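You operate a simulated robot arm through the tools that you are given. There is no shell and no other tool.

Carry out the task below with a simulated two-armed robot. There is one attempt and no reset: what you move stays moved.

Task
On the open end of the craft table, fold the striped cloth in half, so that its two short edges meet.
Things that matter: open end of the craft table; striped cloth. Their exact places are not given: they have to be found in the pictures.

The check looks at the end state, three seconds after you hand in, the way a careful person would. Anything else that was tipped, shoved, dropped, spilled or broken makes it a failure. Flat cloth is picked up by pressing the open fingertips on it (5 to 10 N) and closing them slowly along it; thin cloth reads only 2 to 8 mm in the jaws.

Robot
Two 7-joint arms with two-finger parallel grippers on one trunk, on a base that moves. Base frame: it is fixed to the floor where the robot stands at the start and does not move with it; the origin is under the middle of the robot, x ahead of it, y to its left, z up; the surface under the hand at the start is at about z = 0.76. Units: m, degrees, N and s.
The left shoulder is at the start at [0.071, 0.156, 1.005], the right one opposite. Each reaches about 1.231 m from its shoulder. Places, roughly: open end of the craft table [0.6, 0.2, 0.8]. Payload 3.91 kg a hand.
The tool frame of a hand sits at the grasp point between the pads (the TCP): z along the fingers, y along the line on which they close. The tips reach 0.03 m beyond it. Largest opening 0.11 m; finger width 0.02, thickness 0.01; the body of the gripper, 0.048 by 0.112 m, starts 0.055 m behind the TCP.
Orientation is that of the tool frame in the base frame, as a unit quaternion [x, y, z, w]. With the fingers straight down and closing along the base's y, the tool's x points along the base's -x, its y along +y and its z along -z.

Tools
- The arms move only by the tool step_arm. It takes "left_increments", "right_increments" or both (then of equal length, played together; a hand with none holds still); each is a list of rows, each a list of 3 entries, a list of its own where there are three numbers: the shift along the tool's x, y, z in units of 500 mm (1.0 is 500 mm), then the turn, a rotation vector about the tool's x, y, z in units of 90 degrees (1.0 is 90 degrees), then the opening, from 0 (shut) to 1 (fully open). In form: [[[x, y, z], [rx, ry, rz], grip], ...]. A call has 1 to 20 rows; each row is the pose to reach, as a shift and turn from the pose commanded when the call began, along the tool's axes at that moment. A call with a number of a shift or a turn outside -1 to 1 is refused whole. Each row takes 0.2 s and may step no farther than 0.05 m and 8.6 degrees from the row before; otherwise, or with a gripper value out of range, the whole call is refused. Where a pose cannot be reached the arm comes as near as it can. A force on the tool above 40 N (or 10 N above the force at the start of the call, whichever is more), or a blocked arm, ends the call early, and 0.2 s more pass. The fingers move at their own pace (about 0.108 m/s each) and stop on an object; they squeeze with about 24 N. The grip force told is the motor's: it shows also when the fingers shut on nothing. Time passes only in rows, and 0.2 s behind the last, so rows that repeat a pose let the fingers close. It gives the time, the measured TCP pose, the force on the tool (base axes), the opening and the grip force at its end, in the units of the frame above (readings bear some noise), with the torque about the TCP (base axes, N m) and any sound that the robot's microphone picked up.
- Cameras (640 x 400 px; columns grow to the right, rows downward): "scene" is now at [0.1346, 0.012, 1.224]; the picture's right is [0.13, -0.99, -0.00], its down [-0.65, -0.09, -0.76] and it looks along [0.75, 0.10, -0.65] (base axes); focal length 226 px, centre (320, 200). "left" rides on the left gripper at [0.072, -0.017, -0.103] in its tool frame; the picture's right is [0.23, 0.97, 0.00], its down [-0.76, 0.18, -0.62] and it looks along [-0.61, 0.14, 0.78] (tool axes); focal length 222 px, centre (320, 200). "right" rides on the right gripper at [0.072, 0.017, -0.104] in its tool frame; the picture's right is [-0.23, 0.97, 0.00], its down [-0.76, -0.18, -0.62] and it looks along [-0.61, -0.14, 0.78] (tool axes); focal length 222 px, centre (320, 200).
- grab_frame(camera): a new picture of that camera. The clock stands still meanwhile.
- raise_lower(by): slides the trunk up (or, below 0, down) by that many m; the arms and the scene camera ride with it, the base frame stays. It gives what a move gives, with no picture.
- base_move(legs): drives the robot by 1 to 6 legs, each [ahead, left, turn to the left] in m, m and degrees, along the robot's own axes; the way and the turn of a leg run together, so that a leg with both is an arc; at most 1.5 m and 180 degrees a leg. The arms and the cameras ride along, it lands a little off, and it stops where it bumps. It gives what a move gives.
- pan_tilt(pan, tilt): turns the head with the scene camera to pan (to the left, within 86 degrees either way) and tilt (down, from -29 to 69), counted from straight ahead of the robot. It gives what a move gives.
- measure_at(camera, pixels): there is no depth. For up to 12 entries [column, row, z] of the newest picture of that camera ("zoom" is the newest enlarged one), the place [x, y] in the base frame at which the ray of that pixel passes the height z, good to about 0.002 m. The clock stands still meanwhile.
- zoom(camera, box): a new picture of the part [left, top, right, bottom] of that camera's present view, enlarged. The clock stands still meanwhile.
- hand_in(): hands the job in; it is judged then, once.

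Leave the grippers open and the arms clear of the work at the hand-in unless told otherwise.

The tools are called after "Emit:" as a command line: name --argument value ..., lists and objects as JSON in quotes. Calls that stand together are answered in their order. step_arm: Moves the arms, as the interface text tells. Its arguments: {"type":"object","properties":{"left_increments":{"type":"array","items":{"type":"array"}},"right_increments":{"type":"array","items":{"type":"array"}}},"required":[]} The other tools are called the same way: raise_lower (by) moves the trunk up or down; base_move (legs) drives the base; pan_tilt (pan, tilt) turns the head that bears the scene camera; grab_frame (camera) takes a picture; measure_at (camera, pixels) gives the place at which the rays of pixels pass given heights; zoom (camera, box) takes an enlarged picture of a part of a camera's view; hand_in () hands the job in.

At the start:

```text
time: 0.0
left_ee_pos: [0.8655, 0.2943, 0.9923]
left_orientation: [0.001, 1.0, 0.0, -0.001]
left_contact_force: [-0.1, -0.2, 0.2]
left_torque: [-0.01, -0.01, -0.02]
left_gripper_width: 0.11
left_grip_force: 0.0
right_ee_pos: [0.7027, -0.2309, 0.9122]
right_orientation: [-0.001, 1.0, 0.0, 0.0]
right_contact_force: [-0.6, -0.4, -0.7]
right_torque: [0.0, 0.03, 0.01]
right_gripper_width: 0.11
right_grip_force: 0.1
trunk travel left (down, up): [-0.45, 0.49]
robot x, y, heading: [0.0012, -0.0023, -0.1]
head pan, tilt (commanded): [7.7, 40.6]
```

scene: 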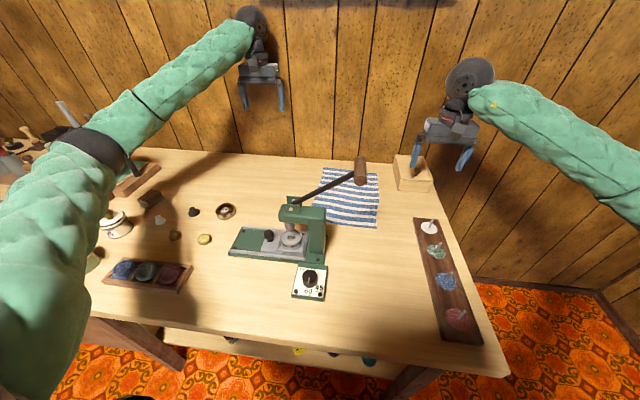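
right: 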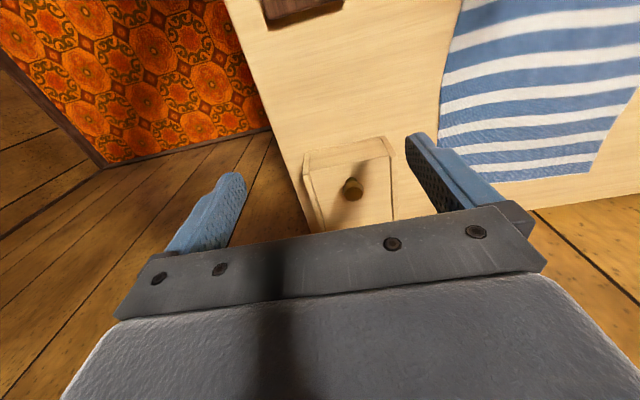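
left: 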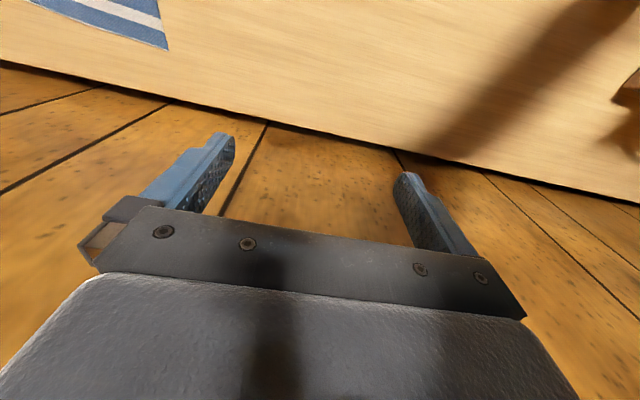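

I see the striped cloth behind the green lever press, at roughly columns 312–380, rows 167–228 of the scene picture. The press's lever arm sticks out over part of it. I'll enlarge that area first.

Emit:
zoom --camera "scene" --box '[220, 130, 460, 280]'

Emit:
grab_frame --camera "scene"

```text
2.67 times, centred on (340, 205) of scene
```

zoom: 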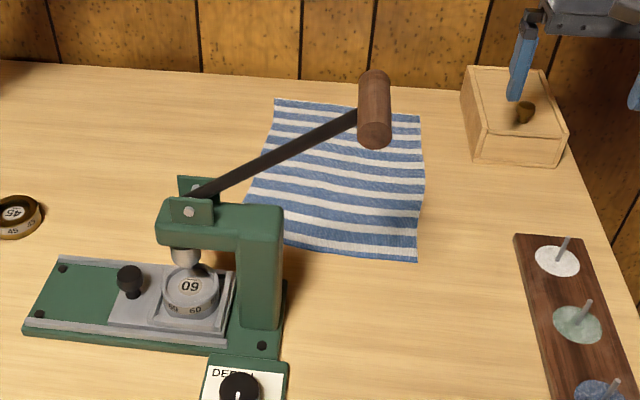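

```text
taken
```

scene: 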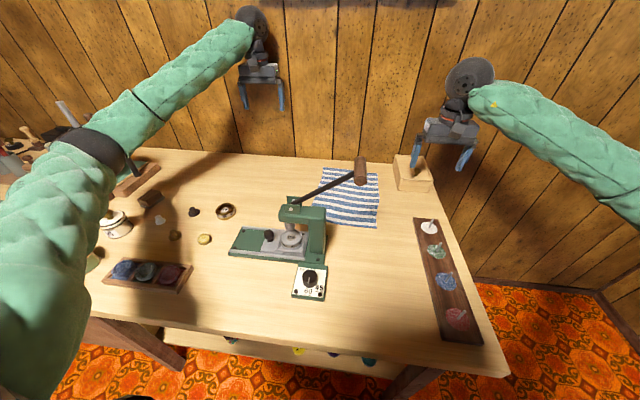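

The zoom shows the cloth's corners at about (277,99), (421,117), (417,262) and (245,205), where its left edge goes behind the press. The handle is at about (375,110). I'll measure these and nearby things at the table height.

Emit:
measure_at --camera "zoom" --pixels '[[277, 99, 0.76], [421, 117, 0.76], [417, 262, 0.76], [247, 200, 0.76], [285, 245, 0.76], [470, 110, 0.76], [482, 160, 0.76], [560, 165, 0.76], [24, 338, 0.76], [280, 355, 0.76], [515, 235, 0.76], [460, 90, 0.76]]'

Emit:
measure_at --camera "scene" --pixels '[[361, 170, 0.95], [361, 170, 1.0], [361, 185, 0.95], [361, 185, 0.9], [292, 203, 0.9], [292, 203, 0.85], [100, 150, 0.76], [405, 162, 0.76], [508, 375, 0.76], [88, 310, 0.76]]'

Emit:
grab_frame --camera "right"

Emit:
grab_frame --camera "left"

```text
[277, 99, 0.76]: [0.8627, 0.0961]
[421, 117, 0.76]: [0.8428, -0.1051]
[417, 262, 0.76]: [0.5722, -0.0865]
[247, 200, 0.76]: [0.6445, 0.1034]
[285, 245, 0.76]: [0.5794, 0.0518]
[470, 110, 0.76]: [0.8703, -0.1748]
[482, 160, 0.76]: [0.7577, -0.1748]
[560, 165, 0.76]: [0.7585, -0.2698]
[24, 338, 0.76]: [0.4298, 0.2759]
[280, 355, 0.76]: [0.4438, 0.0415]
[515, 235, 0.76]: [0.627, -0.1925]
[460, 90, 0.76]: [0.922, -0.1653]
```

```text
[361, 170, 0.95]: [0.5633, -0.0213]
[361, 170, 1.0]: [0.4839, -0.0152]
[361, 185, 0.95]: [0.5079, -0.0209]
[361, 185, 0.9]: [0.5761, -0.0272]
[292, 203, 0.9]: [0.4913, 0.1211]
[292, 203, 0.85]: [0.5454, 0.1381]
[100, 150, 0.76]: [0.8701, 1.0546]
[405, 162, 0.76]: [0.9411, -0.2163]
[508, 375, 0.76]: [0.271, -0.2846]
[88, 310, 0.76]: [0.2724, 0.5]
```

```text
taken
```

right: 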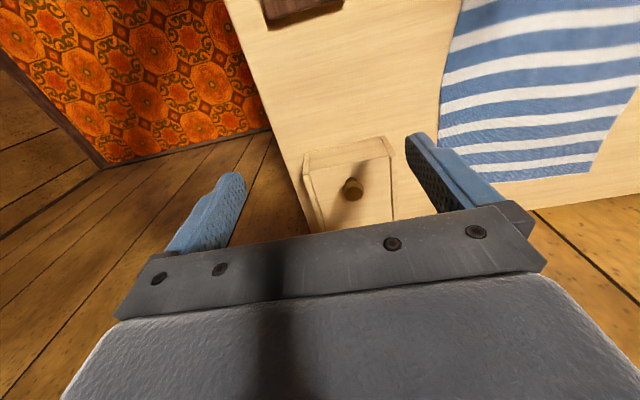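

```text
taken
```

left: 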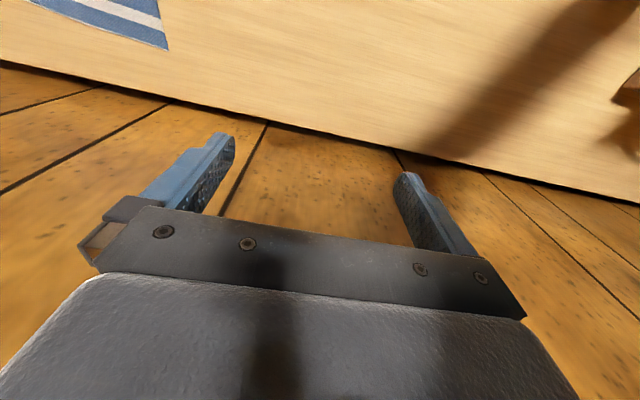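

At table height the cloth spans about x 0.57–0.86 and y −0.10 to +0.10. That makes its short edges the near and far ones, about 0.2 m each, with the stripes running along y. The lever hangs over it at an unknown height, and the press hides the near-left corner. I'll raise the trunk to get a second, steeper view for triangulating the lever and seeing that corner.

Emit:
raise_lower --by 0.3

Emit:
pan_tilt --pan 0 --tilt 52

Emit:
grab_frame --camera "scene"

Emit:
zoom --camera "scene" --box '[200, 90, 440, 240]'

```text
time: 1.7
left_ee_pos: [0.8303, 0.2986, 1.0372]
left_orientation: [0.003, 0.997, 0.011, -0.08]
left_contact_force: [-0.3, 0.1, 0.2]
left_torque: [0.0, -0.01, 0.01]
left_gripper_width: 0.1099
left_grip_force: 0.1
right_ee_pos: [0.6923, -0.221, 1.091]
right_orientation: [-0.006, 1.0, -0.001, 0.004]
right_contact_force: [0.1, -0.8, -0.1]
right_torque: [-0.01, -0.03, 0.01]
right_gripper_width: 0.1099
right_grip_force: 0.1
trunk travel left (down, up): [-0.62, 0.32]
robot x, y, heading: [-0.0034, 0.0012, 0.6]
head pan, tilt (commanded): [7.7, 40.6]
stopped: the arm was blocked; the commanded pose is now the measured one
```

```text
time: 2.5
left_ee_pos: [0.8425, 0.2936, 1.0277]
left_orientation: [0.005, 0.996, 0.01, -0.086]
left_contact_force: [-1.6, 0.0, -4.5]
left_torque: [0.0, -0.14, -0.02]
left_gripper_width: 0.1102
left_grip_force: 0.1
right_ee_pos: [0.6976, -0.2253, 1.0854]
right_orientation: [-0.003, 1.0, -0.002, 0.0]
right_contact_force: [-0.6, 0.3, 0.0]
right_torque: [-0.05, 0.01, 0.02]
right_gripper_width: 0.1099
right_grip_force: 0.2
trunk travel left (down, up): [-0.62, 0.32]
robot x, y, heading: [-0.0012, -0.0007, 0.2]
head pan, tilt (commanded): [0.0, 52.0]
```

```text
taken
```

scene: 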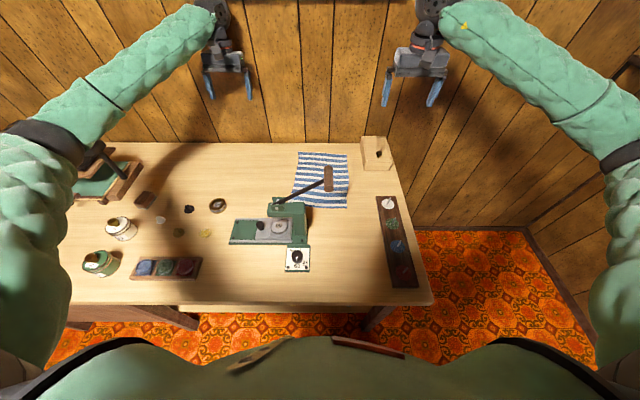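

```text
2.67 times, centred on (320, 165) of scene
```

zoom: 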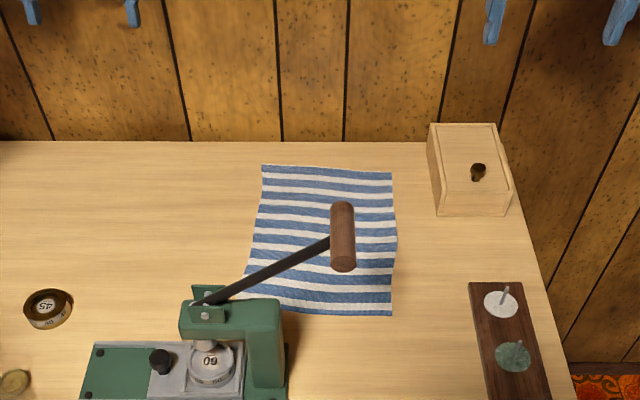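

The lift stopped 0.17 m up because the left arm was blocked, most likely by the wall. The view is still better. In the zoom the cloth corners are at about (262,166), (392,172) and (390,316), and the handle runs from (343,203) to (344,270). I'll measure these rays at several heights to triangulate the handle.

Emit:
measure_at --camera "zoom" --pixels '[[262, 166, 0.76], [392, 172, 0.76], [390, 316, 0.76], [247, 268, 0.76], [284, 308, 0.76], [343, 237, 0.9], [343, 237, 0.95], [343, 237, 1.0], [205, 310, 0.9], [205, 310, 0.85], [344, 270, 0.95], [343, 203, 0.95]]'

Emit:
measure_at --camera "scene" --pixels '[[361, 142, 0.76], [391, 170, 0.76], [375, 197, 0.76], [310, 206, 0.76], [307, 244, 0.76], [231, 243, 0.76], [238, 218, 0.76], [80, 142, 0.76], [432, 304, 0.76]]'

Emit:
grab_frame --camera "right"

Emit:
grab_frame --camera "left"

```text
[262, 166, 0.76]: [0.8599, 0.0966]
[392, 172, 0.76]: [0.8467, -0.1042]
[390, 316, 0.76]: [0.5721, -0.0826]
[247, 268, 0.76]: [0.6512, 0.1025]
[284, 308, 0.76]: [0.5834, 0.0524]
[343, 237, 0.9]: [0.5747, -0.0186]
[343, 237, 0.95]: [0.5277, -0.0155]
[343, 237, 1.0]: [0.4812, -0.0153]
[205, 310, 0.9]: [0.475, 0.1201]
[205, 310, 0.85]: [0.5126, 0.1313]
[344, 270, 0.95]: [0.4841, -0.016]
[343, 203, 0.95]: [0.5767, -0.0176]
```

```text
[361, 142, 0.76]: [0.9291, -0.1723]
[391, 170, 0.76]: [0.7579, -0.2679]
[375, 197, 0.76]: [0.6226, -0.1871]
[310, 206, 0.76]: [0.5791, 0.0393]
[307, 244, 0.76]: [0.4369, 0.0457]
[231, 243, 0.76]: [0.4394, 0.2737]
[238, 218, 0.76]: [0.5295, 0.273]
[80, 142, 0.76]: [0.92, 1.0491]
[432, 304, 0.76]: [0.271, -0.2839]
```

```text
taken
```

right: 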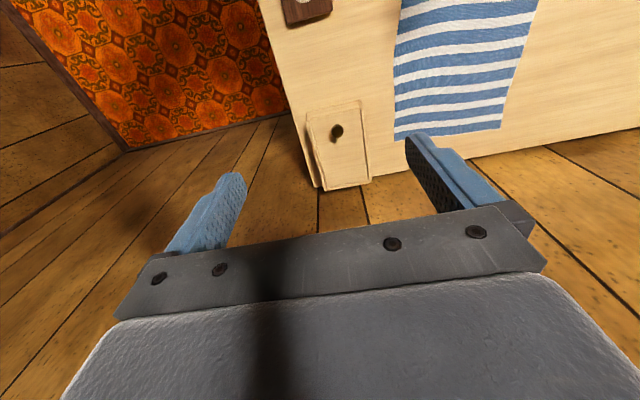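

```text
taken
```

left: 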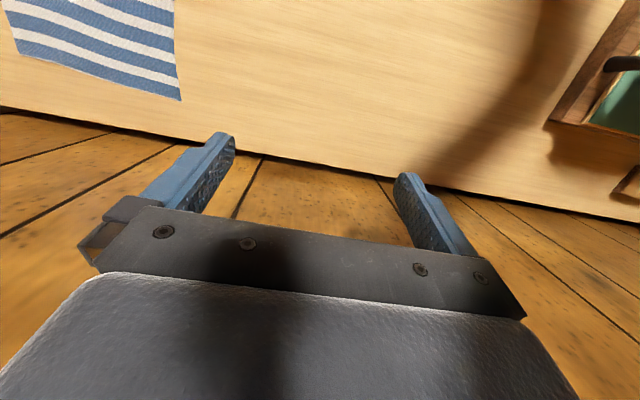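

Triangulating the two views puts the lever handle at about (0.48, −0.015, 1.00), in front of the cloth rather than over it. The press base covers x 0.44–0.53 and y 0.05–0.27, so the cloth lies just beyond it. Before I move the left arm I want to know what blocked it, so I'll tilt the head up toward it.

Emit:
pan_tilt --pan 15 --tilt 5

Emit:
grab_frame --camera "scene"

```text
time: 3.6
left_ee_pos: [0.8443, 0.2926, 1.0251]
left_orientation: [0.007, 0.996, 0.011, -0.085]
left_contact_force: [0.3, -0.5, 0.1]
left_torque: [0.02, -0.04, -0.02]
left_gripper_width: 0.1102
left_grip_force: 0.0
right_ee_pos: [0.7041, -0.2273, 1.0817]
right_orientation: [-0.004, 1.0, -0.001, -0.002]
right_contact_force: [-0.3, -0.2, 0.5]
right_torque: [0.03, -0.02, -0.02]
right_gripper_width: 0.1101
right_grip_force: 0.1
trunk travel left (down, up): [-0.62, 0.32]
robot x, y, heading: [0.0014, 0.0008, 0.4]
head pan, tilt (commanded): [15.0, 5.0]
```

```text
taken
```

scene: 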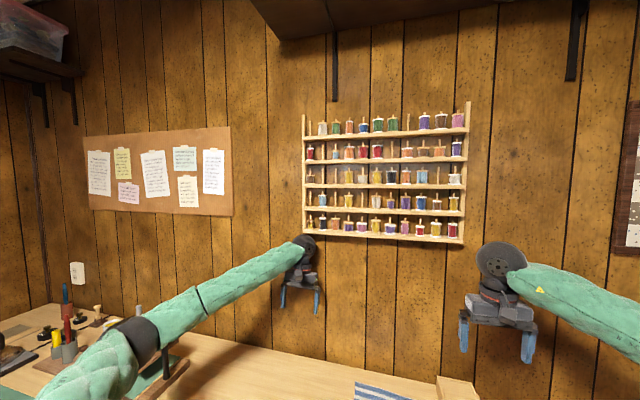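

A thread rack hangs on the wall right above the left wrist, around (305,235), and that is what the wrist bumped. I'll enlarge it to check that nothing was disturbed.

Emit:
zoom --camera "scene" --box '[260, 90, 500, 240]'

Emit:
zoom --camera "scene" --box '[250, 180, 410, 280]'

```text
2.67 times, centred on (380, 165) of scene
```

zoom: 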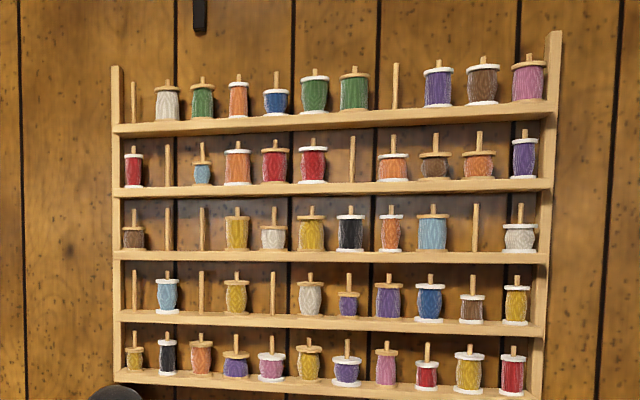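

```text
4.00 times, centred on (330, 230) of scene
```

zoom: 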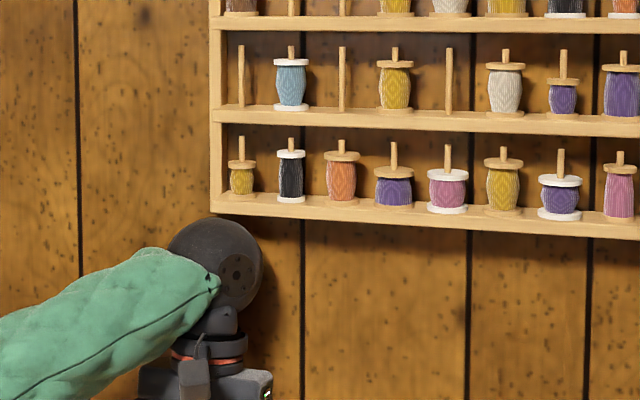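

The thread rack looks intact and every spool is in place. I'll bring the left hand back and down, away from the rack, and level it. At the same time I'll move the right hand toward a spot above the cloth, with both TCPs near z 0.98 and well above everything on the table.

Emit:
step_arm --left_increments '[[[0.03, -0.01, 0.03], [0, -0.018, 0], 1], [[0.07, -0.03, 0.055], [0, -0.037, 0], 1], [[0.11, -0.07, 0.08], [0, -0.055, 0], 1], [[0.14, -0.11, 0.1], [0, -0.073, 0], 1], [[0.165, -0.15, 0.115], [0, -0.092, 0], 1], [[0.182, -0.18, 0.123], [0, -0.11, 0], 1]]' --right_increments '[[[-0.012, 0.016, 0.033], [0, 0, 0], 1], [[-0.024, 0.031, 0.067], [0, 0, 0], 1], [[-0.036, 0.047, 0.1], [0, 0, 0], 1], [[-0.048, 0.063, 0.133], [0, 0, 0], 1], [[-0.06, 0.078, 0.167], [0, 0, 0], 1], [[-0.072, 0.094, 0.2], [0, 0, 0], 1]]'

Emit:
pan_tilt --pan 0 --tilt 45

Emit:
grab_frame --camera "scene"

```text
time: 5.0
left_ee_pos: [0.7414, 0.2032, 0.9809]
left_orientation: [0.008, 1.0, 0.011, 0.002]
left_contact_force: [0.6, 0.4, -0.3]
left_torque: [-0.01, 0.0, 0.02]
left_gripper_width: 0.1101
left_grip_force: 0.0
right_ee_pos: [0.738, -0.1798, 0.9815]
right_orientation: [-0.003, 1.0, 0.0, -0.001]
right_contact_force: [-0.1, 0.1, 0.1]
right_torque: [0.02, 0.05, -0.01]
right_gripper_width: 0.1098
right_grip_force: 0.1
trunk travel left (down, up): [-0.62, 0.32]
robot x, y, heading: [0.0007, 0.0002, 0.4]
head pan, tilt (commanded): [15.0, 5.0]
```

```text
time: 6.1
left_ee_pos: [0.7418, 0.2049, 0.9813]
left_orientation: [0.007, 1.0, 0.011, 0.001]
left_contact_force: [0.4, 0.5, -0.1]
left_torque: [0.01, 0.02, 0.0]
left_gripper_width: 0.1101
left_grip_force: 0.0
right_ee_pos: [0.7375, -0.1802, 0.9819]
right_orientation: [-0.002, 1.0, 0.0, -0.001]
right_contact_force: [-0.3, -0.8, -0.1]
right_torque: [0.02, 0.0, 0.0]
right_gripper_width: 0.11
right_grip_force: 0.0
trunk travel left (down, up): [-0.62, 0.32]
robot x, y, heading: [0.0008, -0.0003, 0.2]
head pan, tilt (commanded): [0.0, 45.0]
```

```text
taken
```

scene: 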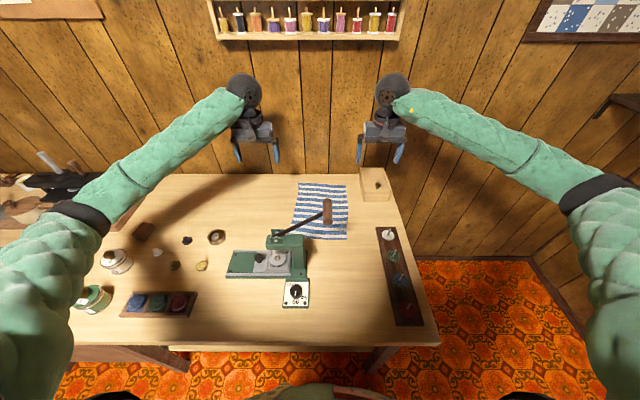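

Both hands are clear of the rack, and the forearms pass well outside the press. Next I'll bring the hands over the far corners of the cloth, at about (0.849, 0.068) and (0.839, −0.075), with TCP z near 0.87 and the jaws narrowed to about 34 mm. Then I'll check with the hand cameras.

Emit:
step_arm --left_increments '[[[-0.027, -0.035, 0.027], [0.002, 0, 0], 0.8], [[-0.054, -0.07, 0.054], [0.004, 0, 0], 0.6], [[-0.082, -0.104, 0.081], [0.006, 0, 0], 0.5], [[-0.109, -0.138, 0.108], [0.008, 0, 0], 0.4], [[-0.136, -0.173, 0.135], [0.01, 0, 0], 0.31], [[-0.164, -0.207, 0.162], [0.012, 0, 0], 0.31], [[-0.191, -0.242, 0.189], [0.014, 0, 0], 0.31], [[-0.218, -0.276, 0.216], [0.014, 0, 0], 0.31]]' --right_increments '[[[-0.026, 0.026, 0.028], [0, 0, 0], 0.8], [[-0.051, 0.052, 0.056], [0, 0, 0], 0.6], [[-0.077, 0.079, 0.084], [0, 0, 0], 0.5], [[-0.102, 0.105, 0.112], [0, 0, 0], 0.4], [[-0.128, 0.131, 0.14], [0, 0, 0], 0.31], [[-0.153, 0.157, 0.168], [0, 0, 0], 0.31], [[-0.179, 0.184, 0.196], [0, 0, 0], 0.31], [[-0.204, 0.21, 0.224], [0, 0, 0], 0.31]]'

Emit:
grab_frame --camera "left"

Emit:
grab_frame --camera "right"

Emit:
grab_frame --camera "scene"

```text
time: 7.9
left_ee_pos: [0.8513, 0.0682, 0.8682]
left_orientation: [0.008, 1.0, 0.0, 0.001]
left_contact_force: [0.4, -0.3, 0.3]
left_torque: [0.01, 0.02, 0.02]
left_gripper_width: 0.0342
left_grip_force: 0.1
right_ee_pos: [0.8398, -0.0741, 0.8692]
right_orientation: [-0.003, 1.0, 0.0, -0.001]
right_contact_force: [0.2, 0.7, -0.1]
right_torque: [0.02, 0.01, 0.0]
right_gripper_width: 0.0342
right_grip_force: 0.0
trunk travel left (down, up): [-0.62, 0.32]
robot x, y, heading: [0.0022, -0.001, 0.4]
head pan, tilt (commanded): [0.0, 45.0]
```

```text
taken
```

left: 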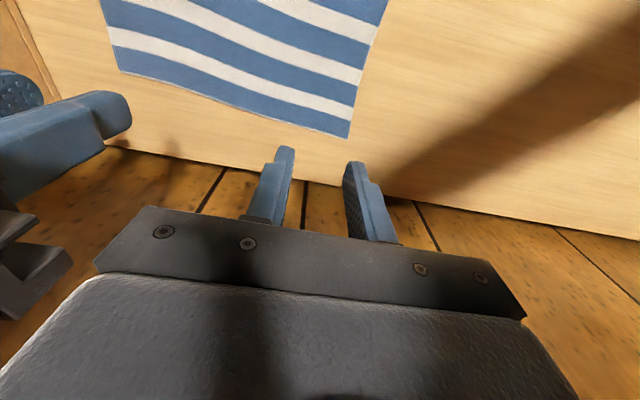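

```text
taken
```

right: 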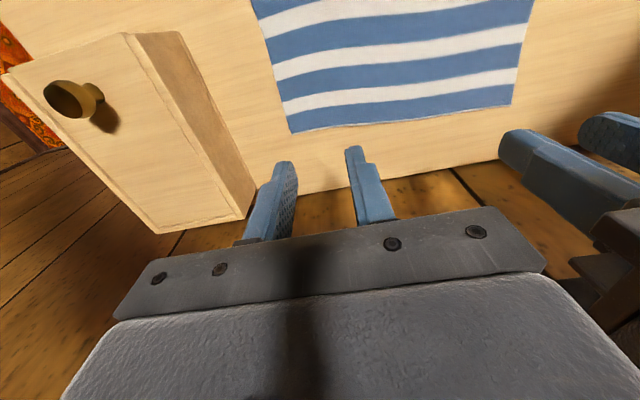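

```text
taken
```

scene: 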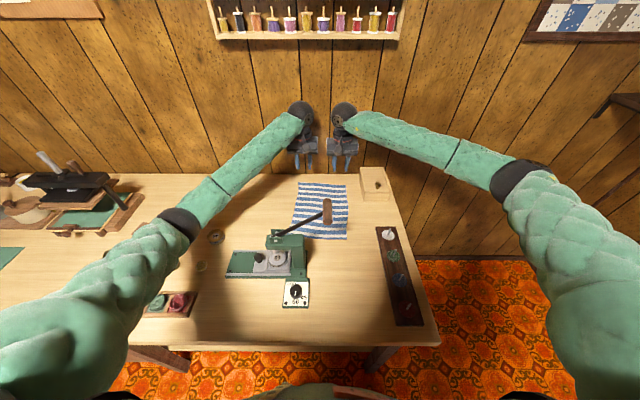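

The left camera shows the far-left cloth corner at (349,137) and the far-right one at (120,72). The right camera shows them at (512,105) and (292,133). I'll measure both so I can refine where to touch down.

Emit:
measure_at --camera "left" --pixels '[[349, 137, 0.76], [120, 72, 0.76], [250, 111, 0.76], [375, 30, 0.76]]'

Emit:
measure_at --camera "right" --pixels '[[512, 105, 0.76], [292, 133, 0.76], [400, 121, 0.76], [255, 5, 0.76], [250, 218, 0.76], [184, 32, 0.86], [70, 100, 0.88]]'

Emit:
zoom --camera "left" --box '[200, 40, 440, 190]'

```text
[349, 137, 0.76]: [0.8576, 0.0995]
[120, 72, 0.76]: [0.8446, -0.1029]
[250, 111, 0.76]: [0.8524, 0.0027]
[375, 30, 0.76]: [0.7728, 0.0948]
```

```text
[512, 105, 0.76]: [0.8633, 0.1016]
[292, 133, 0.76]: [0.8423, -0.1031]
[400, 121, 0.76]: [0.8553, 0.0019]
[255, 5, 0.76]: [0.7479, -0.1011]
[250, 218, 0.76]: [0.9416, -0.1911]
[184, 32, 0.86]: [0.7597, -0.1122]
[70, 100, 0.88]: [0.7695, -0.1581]
```

```text
2.67 times, centred on (320, 115) of left
```

zoom: 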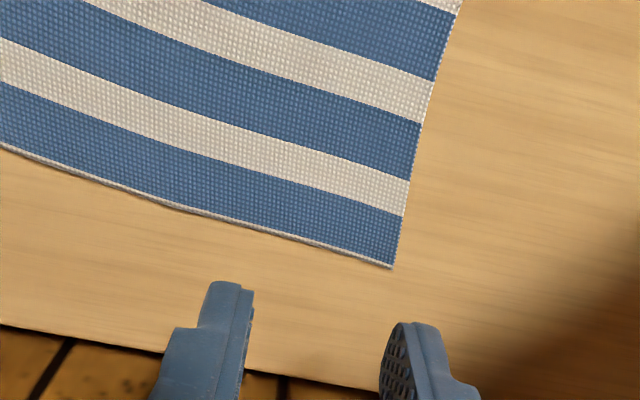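

The two cameras agree: the far-left corner is at about (0.859, 0.099) and the far-right at (0.844, −0.103). I'll shift both hands 5 mm toward the robot so the fingertips land fully on the cloth, then go down to TCP z≈0.80, with the tips about 1 cm above it.

Emit:
step_arm --left_increments '[[[0.005, 0, 0.03], [0, 0, 0], 0.31], [[0.01, 0, 0.06], [0, 0, 0], 0.31], [[0.01, 0, 0.09], [0, 0, 0], 0.31], [[0.01, 0, 0.115], [0, 0, 0], 0.31], [[0.01, 0, 0.135], [0, 0, 0], 0.31]]' --right_increments '[[[0.005, 0, 0.03], [0, 0, 0], 0.31], [[0.01, 0, 0.06], [0, 0, 0], 0.31], [[0.01, 0, 0.09], [0, 0, 0], 0.31], [[0.01, 0, 0.115], [0, 0, 0], 0.31], [[0.01, 0, 0.135], [0, 0, 0], 0.31]]'

Emit:
grab_frame --camera "left"

Emit:
grab_frame --camera "right"

Emit:
grab_frame --camera "scene"

```text
time: 9.1
left_ee_pos: [0.8456, 0.0675, 0.8014]
left_orientation: [0.007, 1.0, -0.001, 0.002]
left_contact_force: [0.0, 0.5, -0.1]
left_torque: [-0.02, 0.0, 0.0]
left_gripper_width: 0.034
left_grip_force: 0.1
right_ee_pos: [0.8336, -0.0739, 0.8036]
right_orientation: [-0.003, 1.0, 0.0, 0.0]
right_contact_force: [0.2, 0.3, 0.0]
right_torque: [0.0, -0.01, 0.0]
right_gripper_width: 0.0342
right_grip_force: 0.1
trunk travel left (down, up): [-0.62, 0.32]
robot x, y, heading: [-0.0031, 0.0006, 0.4]
head pan, tilt (commanded): [0.0, 45.0]
```

```text
taken
```

left: 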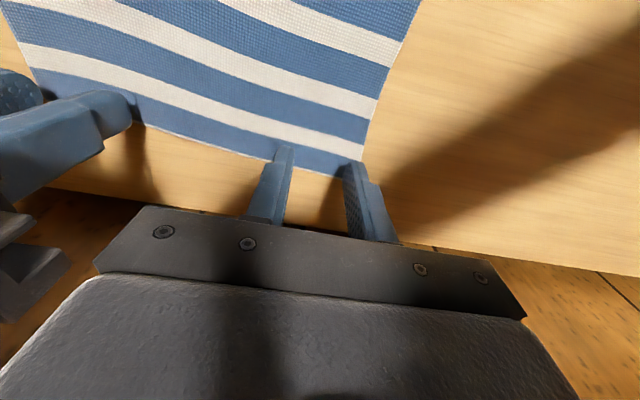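

```text
taken
```

right: 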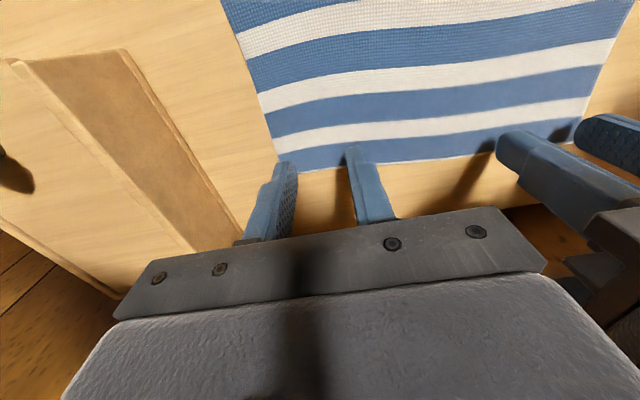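

```text
taken
```

scene: 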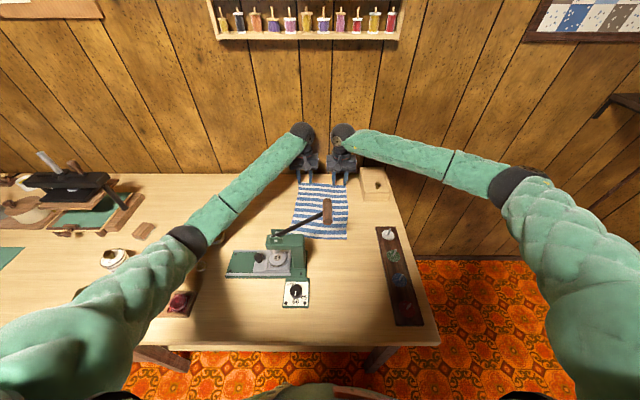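

The tips are about 1 cm above the cloth and in the right places. The left elbow, around (190,240) in the scene, passes over the jars and ink pads, so I want to know how high it is before going lower.

Emit:
measure_at --camera "scene" --pixels '[[190, 240, 0.9], [190, 240, 1.0], [190, 240, 1.1], [190, 240, 1.2], [115, 258, 0.8], [115, 258, 0.76], [240, 185, 1.0], [240, 185, 1.1]]'

Emit:
zoom --camera "scene" --box '[60, 200, 300, 350]'

```text
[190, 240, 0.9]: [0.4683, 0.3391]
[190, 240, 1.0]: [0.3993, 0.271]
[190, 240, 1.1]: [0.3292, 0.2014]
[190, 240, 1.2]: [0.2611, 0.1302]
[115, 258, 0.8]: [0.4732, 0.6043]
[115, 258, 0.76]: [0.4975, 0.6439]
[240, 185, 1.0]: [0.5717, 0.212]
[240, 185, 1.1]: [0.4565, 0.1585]
```

```text
2.67 times, centred on (180, 275) of scene
```

zoom: 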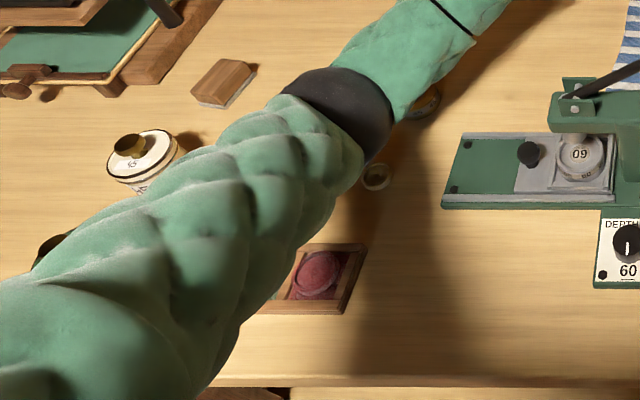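

The elbow comes out at about z 0.93–1.0, above the jars, but the margin will shrink as the hands come back toward the robot. I'll raise the trunk another 0.12 m to keep the elbows high. The hands will rise to about z 0.92, still roughly 0.12 m below the height where the wrist met the rack. Then I'll check the view again.

Emit:
raise_lower --by 0.12

Emit:
grab_frame --camera "scene"

```text
time: 10.6
left_ee_pos: [0.8448, 0.0688, 0.9207]
left_orientation: [0.006, 1.0, -0.001, 0.002]
left_contact_force: [-0.6, 0.0, 0.1]
left_torque: [0.0, -0.01, 0.03]
left_gripper_width: 0.034
left_grip_force: 0.1
right_ee_pos: [0.833, -0.0746, 0.9231]
right_orientation: [-0.004, 1.0, 0.0, -0.002]
right_contact_force: [0.4, -0.3, 0.2]
right_torque: [-0.01, 0.01, -0.04]
right_gripper_width: 0.0341
right_grip_force: 0.1
trunk travel left (down, up): [-0.74, 0.2]
robot x, y, heading: [-0.0017, 0.0007, 0.3]
head pan, tilt (commanded): [0.0, 45.0]
```

```text
taken
```

scene: 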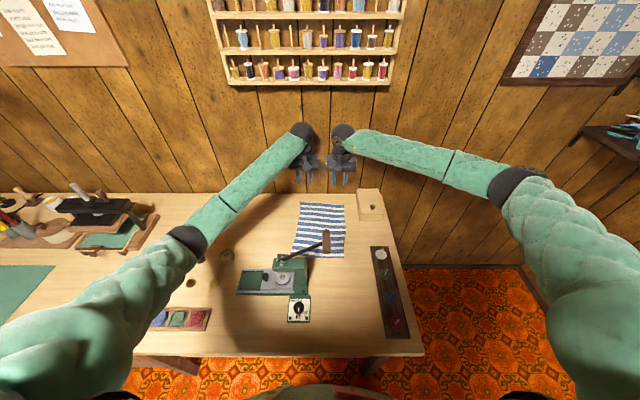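

Everything is clear. Before I touch the cloth I'll do a dry run in the air: move both hands back to above the near edge at z≈0.90 while tilting the wrists 25° away from the press. This checks reach, elbow height and clearance at the place pose.

Emit:
step_arm --left_increments '[[[0.038, 0.001, 0.003], [0, 0.021, 0], 0.31], [[0.075, 0.002, 0.006], [0, 0.043, 0], 0.31], [[0.113, 0.004, 0.009], [0, 0.064, 0], 0.31], [[0.151, 0.005, 0.012], [0, 0.086, 0], 0.31], [[0.188, 0.006, 0.015], [0, 0.107, 0], 0.31], [[0.226, 0.007, 0.018], [0, 0.128, 0], 0.31], [[0.264, 0.009, 0.022], [0, 0.15, 0], 0.31], [[0.302, 0.01, 0.025], [0, 0.171, 0], 0.31], [[0.339, 0.011, 0.028], [0, 0.192, 0], 0.31], [[0.377, 0.012, 0.031], [0, 0.214, 0], 0.31], [[0.415, 0.014, 0.034], [0, 0.235, 0], 0.31], [[0.452, 0.015, 0.037], [0, 0.257, 0], 0.31], [[0.49, 0.016, 0.04], [0, 0.278, 0], 0.31]]' --right_increments '[[[0.037, 0.003, 0.004], [0, 0.021, 0], 0.31], [[0.075, 0.007, 0.007], [0, 0.043, 0], 0.31], [[0.112, 0.01, 0.011], [0, 0.064, 0], 0.31], [[0.15, 0.013, 0.014], [0, 0.086, 0], 0.31], [[0.187, 0.017, 0.018], [0, 0.107, 0], 0.31], [[0.224, 0.02, 0.021], [0, 0.128, 0], 0.31], [[0.262, 0.023, 0.025], [0, 0.15, 0], 0.31], [[0.299, 0.026, 0.028], [0, 0.171, 0], 0.31], [[0.336, 0.03, 0.032], [0, 0.192, 0], 0.31], [[0.374, 0.033, 0.035], [0, 0.214, 0], 0.31], [[0.411, 0.036, 0.039], [0, 0.235, 0], 0.31], [[0.449, 0.04, 0.042], [0, 0.257, 0], 0.31], [[0.486, 0.043, 0.046], [0, 0.278, 0], 0.31]]'

Emit:
grab_frame --camera "scene"

Emit:
grab_frame --camera "left"

Emit:
grab_frame --camera "right"

```text
time: 13.4
left_ee_pos: [0.599, 0.079, 0.9019]
left_orientation: [0.006, 0.977, 0.001, -0.214]
left_contact_force: [-0.6, 0.3, 0.0]
left_torque: [0.01, 0.01, 0.0]
left_gripper_width: 0.0341
left_grip_force: 0.1
right_ee_pos: [0.5883, -0.0544, 0.901]
right_orientation: [-0.003, 0.976, -0.002, -0.217]
right_contact_force: [0.0, 0.6, 1.0]
right_torque: [0.03, -0.03, -0.01]
right_gripper_width: 0.0342
right_grip_force: 0.2
trunk travel left (down, up): [-0.74, 0.2]
robot x, y, heading: [-0.0031, 0.0011, 0.3]
head pan, tilt (commanded): [0.0, 45.0]
```

```text
taken
```

scene: 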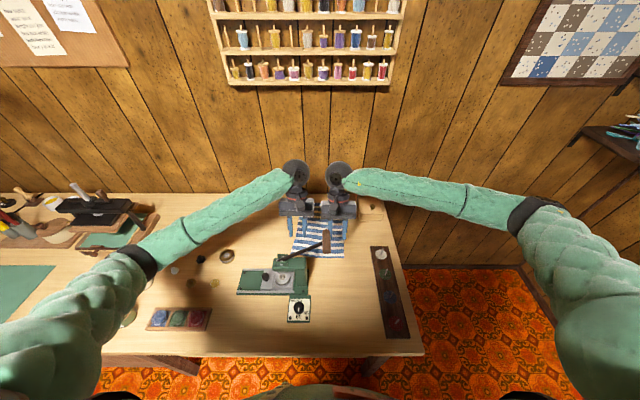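

```text
taken
```

left: 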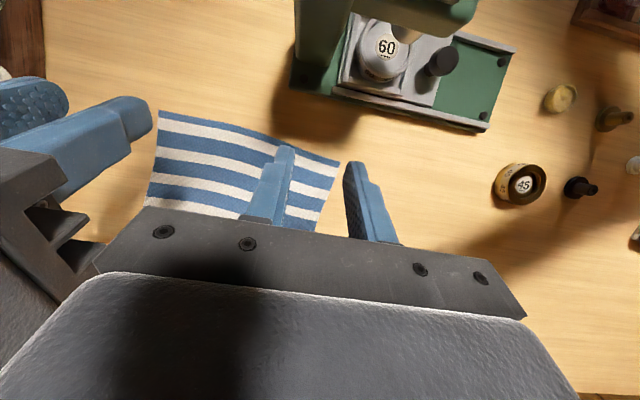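

```text
taken
```

right: 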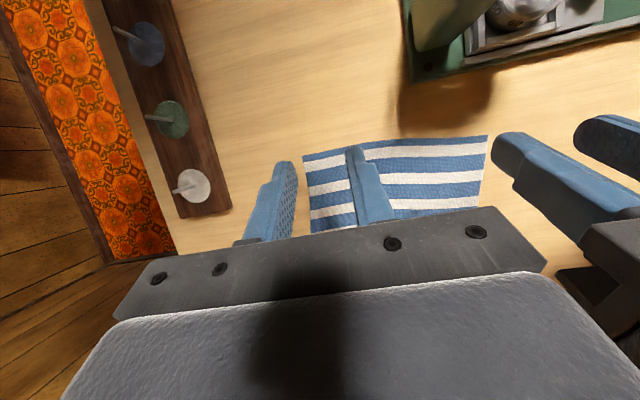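

The dry run worked and the near edge is now visible. The near-left corner is at (340,161) in the left view and (487,136) in the right view. The near-right corner is at (160,111) and (303,155). I'll measure these and the press footprint.

Emit:
measure_at --camera "left" --pixels '[[340, 161, 0.76], [160, 111, 0.76], [250, 133, 0.76], [292, 88, 0.76], [487, 131, 0.76], [318, 230, 0.76]]'

Emit:
measure_at --camera "right" --pixels '[[487, 136, 0.76], [303, 155, 0.76], [400, 141, 0.76], [412, 82, 0.76], [482, 200, 0.76], [312, 232, 0.76]]'

Emit:
zoom --camera "left" --box '[140, 60, 380, 210]'

Emit:
zoom --camera "right" --box '[270, 80, 510, 230]'

```text
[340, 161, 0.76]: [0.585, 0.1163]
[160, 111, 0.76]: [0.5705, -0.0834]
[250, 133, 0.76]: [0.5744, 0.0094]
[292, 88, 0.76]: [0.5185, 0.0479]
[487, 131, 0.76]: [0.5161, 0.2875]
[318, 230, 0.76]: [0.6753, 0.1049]
```

```text
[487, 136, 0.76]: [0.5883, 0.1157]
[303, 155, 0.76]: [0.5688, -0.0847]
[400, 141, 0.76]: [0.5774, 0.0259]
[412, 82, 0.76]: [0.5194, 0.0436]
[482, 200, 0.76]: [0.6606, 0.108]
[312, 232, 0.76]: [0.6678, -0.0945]
```

```text
2.67 times, centred on (260, 135) of left
```

zoom: 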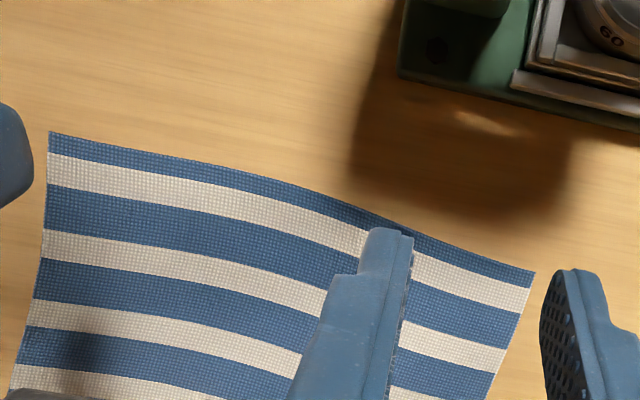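

```text
2.67 times, centred on (390, 155) of right
```

zoom: 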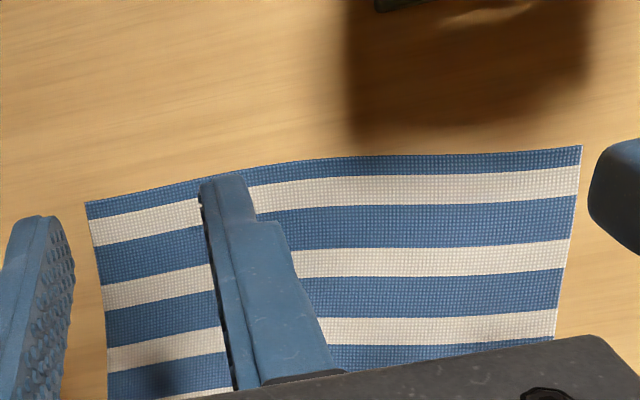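

The near corners are at about (0.587, 0.116) and (0.570, −0.084). So the cloth is about 0.275 × 0.20 m and turned roughly 4° clockwise, and the nearest part of the press is at x≈0.519.

On reflection, the jaws should close across the edge, along x. Then the edge strip stands up in the jaws and lies down naturally at the end. I'll bring the hands back over the far edge, level them, and then turn each gripper about the vertical with its camera facing outward.

Emit:
step_arm --left_increments '[[[-0.033, -0.002, -0.018], [0, -0.021, 0], 0.31], [[-0.065, -0.003, -0.037], [0, -0.043, 0], 0.31], [[-0.098, -0.005, -0.055], [0, -0.064, 0], 0.31], [[-0.131, -0.007, -0.073], [0, -0.086, 0], 0.31], [[-0.163, -0.008, -0.092], [0, -0.107, 0], 0.31], [[-0.196, -0.01, -0.11], [0, -0.128, 0], 0.31], [[-0.229, -0.012, -0.128], [0, -0.15, 0], 0.31], [[-0.262, -0.014, -0.146], [0, -0.171, 0], 0.31], [[-0.294, -0.015, -0.165], [0, -0.192, 0], 0.31], [[-0.327, -0.017, -0.183], [0, -0.214, 0], 0.31], [[-0.36, -0.019, -0.201], [0, -0.235, 0], 0.31], [[-0.392, -0.02, -0.22], [0, -0.257, 0], 0.31], [[-0.425, -0.022, -0.238], [0, -0.278, 0], 0.31]]' --right_increments '[[[-0.033, -0.003, -0.018], [0, -0.021, 0], 0.31], [[-0.065, -0.006, -0.037], [0, -0.043, 0], 0.31], [[-0.098, -0.009, -0.055], [0, -0.064, 0], 0.31], [[-0.13, -0.013, -0.074], [0, -0.086, 0], 0.31], [[-0.163, -0.016, -0.092], [0, -0.107, 0], 0.31], [[-0.196, -0.019, -0.111], [0, -0.128, 0], 0.31], [[-0.228, -0.022, -0.129], [0, -0.15, 0], 0.31], [[-0.261, -0.025, -0.148], [0, -0.171, 0], 0.31], [[-0.294, -0.028, -0.166], [0, -0.192, 0], 0.31], [[-0.326, -0.032, -0.185], [0, -0.214, 0], 0.31], [[-0.359, -0.035, -0.203], [0, -0.235, 0], 0.31], [[-0.391, -0.038, -0.222], [0, -0.257, 0], 0.31], [[-0.424, -0.041, -0.24], [0, -0.278, 0], 0.31]]'

Emit:
zoom --camera "scene" --box '[260, 100, 420, 220]'

```text
time: 16.2
left_ee_pos: [0.8433, 0.0644, 0.9195]
left_orientation: [0.007, 1.0, 0.0, 0.002]
left_contact_force: [-0.4, 0.6, 0.6]
left_torque: [-0.03, -0.01, -0.01]
left_gripper_width: 0.034
left_grip_force: 0.2
right_ee_pos: [0.8342, -0.0729, 0.918]
right_orientation: [-0.003, 1.0, 0.001, 0.0]
right_contact_force: [0.3, 0.8, -0.4]
right_torque: [-0.01, -0.01, -0.01]
right_gripper_width: 0.034
right_grip_force: 0.1
trunk travel left (down, up): [-0.74, 0.2]
robot x, y, heading: [-0.0013, 0.0023, 0.5]
head pan, tilt (commanded): [0.0, 45.0]
```

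```text
3.33 times, centred on (340, 160) of scene
```

zoom: 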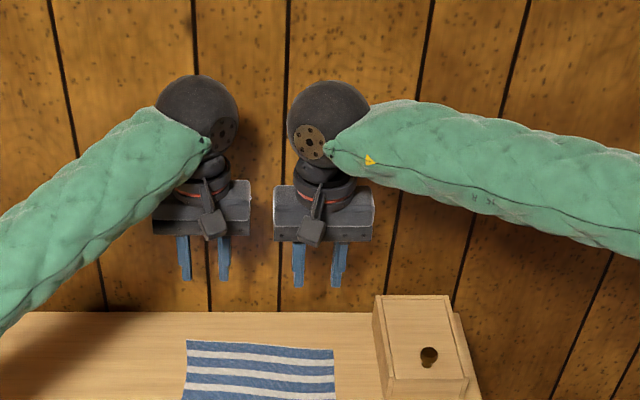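

Both hands are back over the far edge, and I can see the small camera box on each gripper's robot-facing side. Now I'll turn the left gripper +90° and the right −90° about their own z axes, so the cameras swing outward. The bodies have enough room between them for the turn.

Emit:
step_arm --left_increments '[[[0, 0, 0], [0, 0, 0.083], 0.31], [[0, 0, 0], [0, 0, 0.167], 0.31], [[0, 0, 0], [0, 0, 0.25], 0.31], [[0, 0, 0], [0, 0, 0.333], 0.31], [[0, 0, 0], [0, 0, 0.417], 0.31], [[0, 0, 0], [0, 0, 0.5], 0.31], [[0, 0, 0], [0, 0, 0.583], 0.31], [[0, 0, 0], [0, 0, 0.667], 0.31], [[0, 0, 0], [0, 0, 0.75], 0.31], [[0, 0, 0], [0, 0, 0.833], 0.31], [[0, 0, 0], [0, 0, 0.917], 0.31], [[0, 0, 0], [0, 0, 1.0], 0.31]]' --right_increments '[[[0, 0, 0], [0, 0, -0.08], 0.31], [[0, 0, 0], [0, 0, -0.16], 0.31], [[0, 0, 0], [0, 0, -0.24], 0.31], [[0, 0, 0], [0, 0, -0.32], 0.31], [[0, 0, 0], [0, 0, -0.4], 0.31], [[0, 0, 0], [0, 0, -0.48], 0.31], [[0, 0, 0], [0, 0, -0.56], 0.31], [[0, 0, 0], [0, 0, -0.64], 0.31], [[0, 0, 0], [0, 0, -0.72], 0.31], [[0, 0, 0], [0, 0, -0.8], 0.31], [[0, 0, 0], [0, 0, -0.88], 0.31], [[0, 0, 0], [0, 0, -0.957], 0.31]]'

Emit:
grab_frame --camera "scene"

Emit:
grab_frame --camera "left"

Emit:
grab_frame --camera "right"

```text
time: 18.8
left_ee_pos: [0.8422, 0.0645, 0.9227]
left_orientation: [0.712, 0.702, 0.002, 0.002]
left_contact_force: [-0.3, -0.3, 0.0]
left_torque: [0.03, -0.06, 0.01]
left_gripper_width: 0.0342
left_grip_force: 0.1
right_ee_pos: [0.7987, -0.1075, 0.9344]
right_orientation: [-0.49, 0.869, -0.056, 0.037]
right_contact_force: [-0.6, -0.4, 1.1]
right_torque: [0.04, -0.03, 0.0]
right_gripper_width: 0.0342
right_grip_force: 0.1
right hand out of reach, approached as far as the arm can: row 8, 9, 10, 11, 12
trunk travel left (down, up): [-0.74, 0.2]
robot x, y, heading: [-0.002, 0.0015, 0.4]
head pan, tilt (commanded): [0.0, 45.0]
```

```text
taken
```

scene: 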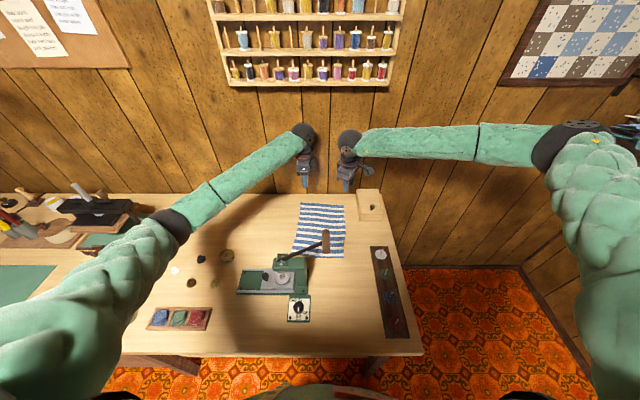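

```text
taken
```

left: 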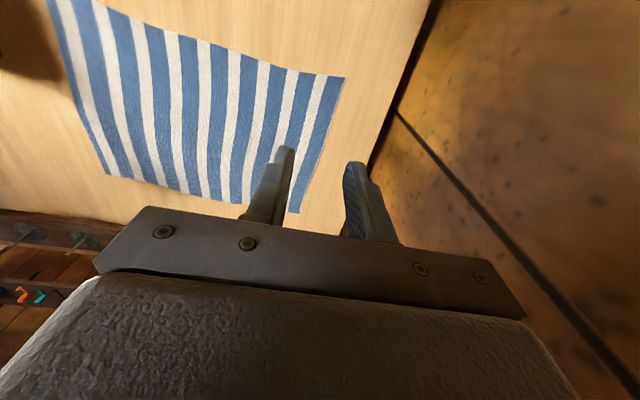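

```text
taken
```

right: 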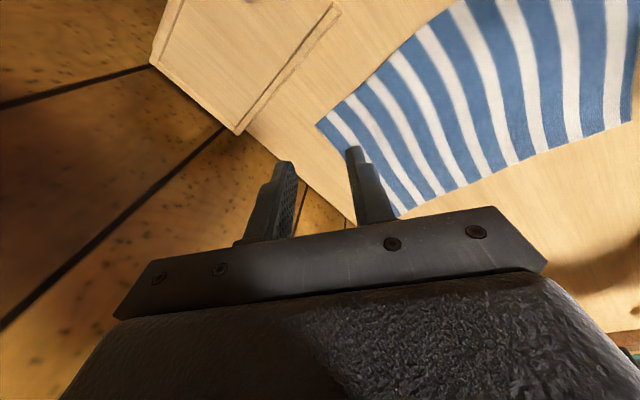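

The left gripper turned fully. The right arm ran out of joint range at about 59° and drifted to (0.80, −0.11, 0.93). Nothing was touched. I'll turn the right gripper back to where it was, then try the other direction, with its camera toward the middle, where there is still room beside the left gripper.

Emit:
step_arm --right_increments '[[[0, 0, 0], [0, 0, 0.08], 0.31], [[0, 0, 0], [0, 0, 0.16], 0.31], [[0, 0, 0], [0, 0, 0.24], 0.31], [[0, 0, 0], [0, 0, 0.32], 0.31], [[0, 0, 0], [0, 0, 0.4], 0.31], [[0, 0, 0], [0, 0, 0.48], 0.31], [[0, 0, 0], [0, 0, 0.56], 0.31], [[0, 0, 0], [0, 0, 0.64], 0.31], [[0, 0, 0], [0, 0, 0.72], 0.31], [[0, 0, 0], [0, 0, 0.8], 0.31], [[0, 0, 0], [0, 0, 0.88], 0.31], [[0, 0, 0], [0, 0, 0.957], 0.31]]'

Emit:
grab_frame --camera "scene"

```text
time: 21.4
left_ee_pos: [0.8438, 0.0642, 0.9211]
left_orientation: [0.712, 0.703, 0.001, 0.002]
left_contact_force: [-0.3, 0.0, -0.1]
left_torque: [0.02, 0.05, 0.0]
left_gripper_width: 0.0341
left_grip_force: 0.0
right_ee_pos: [0.8, -0.1079, 0.9305]
right_orientation: [0.238, 0.969, -0.019, 0.064]
right_contact_force: [-0.1, -0.2, 0.6]
right_torque: [-0.03, -0.02, 0.01]
right_gripper_width: 0.0342
right_grip_force: 0.0
trunk travel left (down, up): [-0.74, 0.2]
robot x, y, heading: [0.0003, 0.0009, 0.4]
head pan, tilt (commanded): [0.0, 45.0]
```

```text
taken
```

scene: 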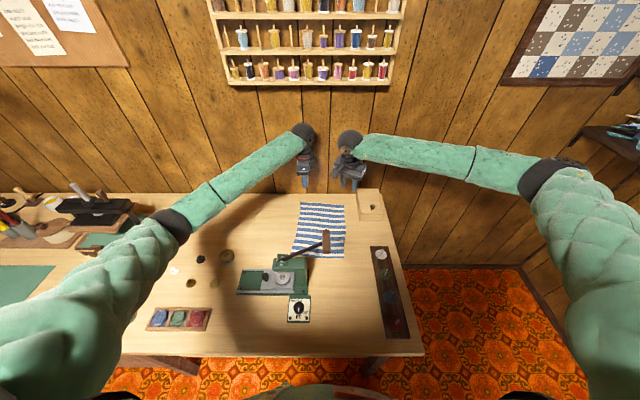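

The right hand is now at (0.80, −0.108, 0.93), turned about 28° and slightly tilted, because its command was reset to the measured pose. From there I've worked out the turn that makes it vertical with the jaws closing along the cloth's long direction and the camera facing the middle. I'll apply that turn with a small shift back over the far-right corner.

Emit:
step_arm --right_increments '[[[-0.003, 0.008, 0.002], [0.005, 0.009, 0.082], 0.31], [[-0.005, 0.016, 0.005], [0.01, 0.017, 0.163], 0.31], [[-0.008, 0.024, 0.008], [0.015, 0.026, 0.245], 0.31], [[-0.01, 0.032, 0.01], [0.02, 0.034, 0.327], 0.31], [[-0.013, 0.04, 0.013], [0.025, 0.043, 0.408], 0.31], [[-0.016, 0.048, 0.016], [0.03, 0.052, 0.49], 0.31], [[-0.019, 0.056, 0.019], [0.035, 0.06, 0.572], 0.31], [[-0.022, 0.064, 0.022], [0.041, 0.069, 0.653], 0.31], [[-0.025, 0.07, 0.024], [0.0456, 0.0774, 0.735], 0.31]]'

Emit:
grab_frame --camera "scene"

Emit:
grab_frame --camera "right"

Emit:
zoom --camera "scene" --box '[260, 100, 420, 220]'

```text
time: 23.4
left_ee_pos: [0.8423, 0.0637, 0.9199]
left_orientation: [0.712, 0.702, 0.0, 0.002]
left_contact_force: [-0.4, -1.1, 0.0]
left_torque: [0.0, 0.01, 0.0]
left_gripper_width: 0.034
left_grip_force: 0.1
right_ee_pos: [0.8286, -0.0832, 0.9196]
right_orientation: [0.73, 0.684, 0.0, 0.0]
right_contact_force: [-0.3, 0.3, 0.3]
right_torque: [0.01, 0.0, 0.01]
right_gripper_width: 0.034
right_grip_force: 0.1
trunk travel left (down, up): [-0.74, 0.2]
robot x, y, heading: [-0.0035, 0.0046, 0.2]
head pan, tilt (commanded): [0.0, 45.0]
```

```text
taken
```

scene: 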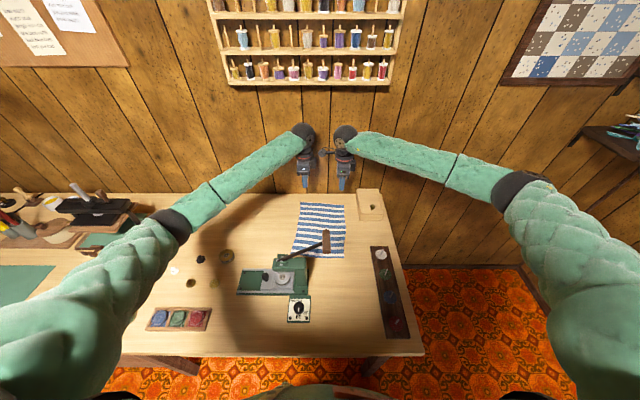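

```text
taken
```

right: 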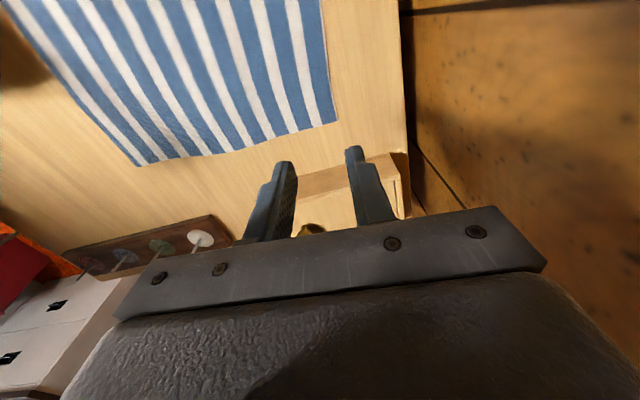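

```text
3.33 times, centred on (340, 160) of scene
```

zoom: 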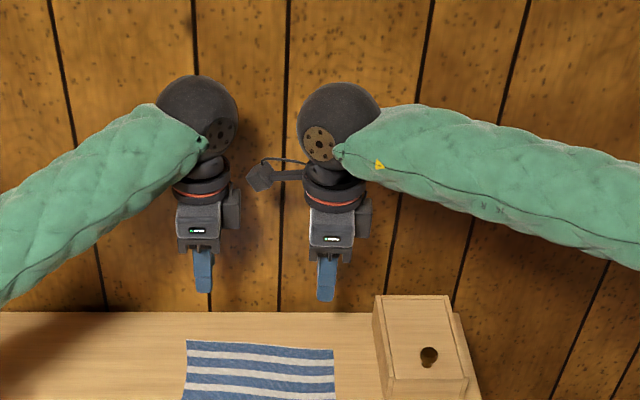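

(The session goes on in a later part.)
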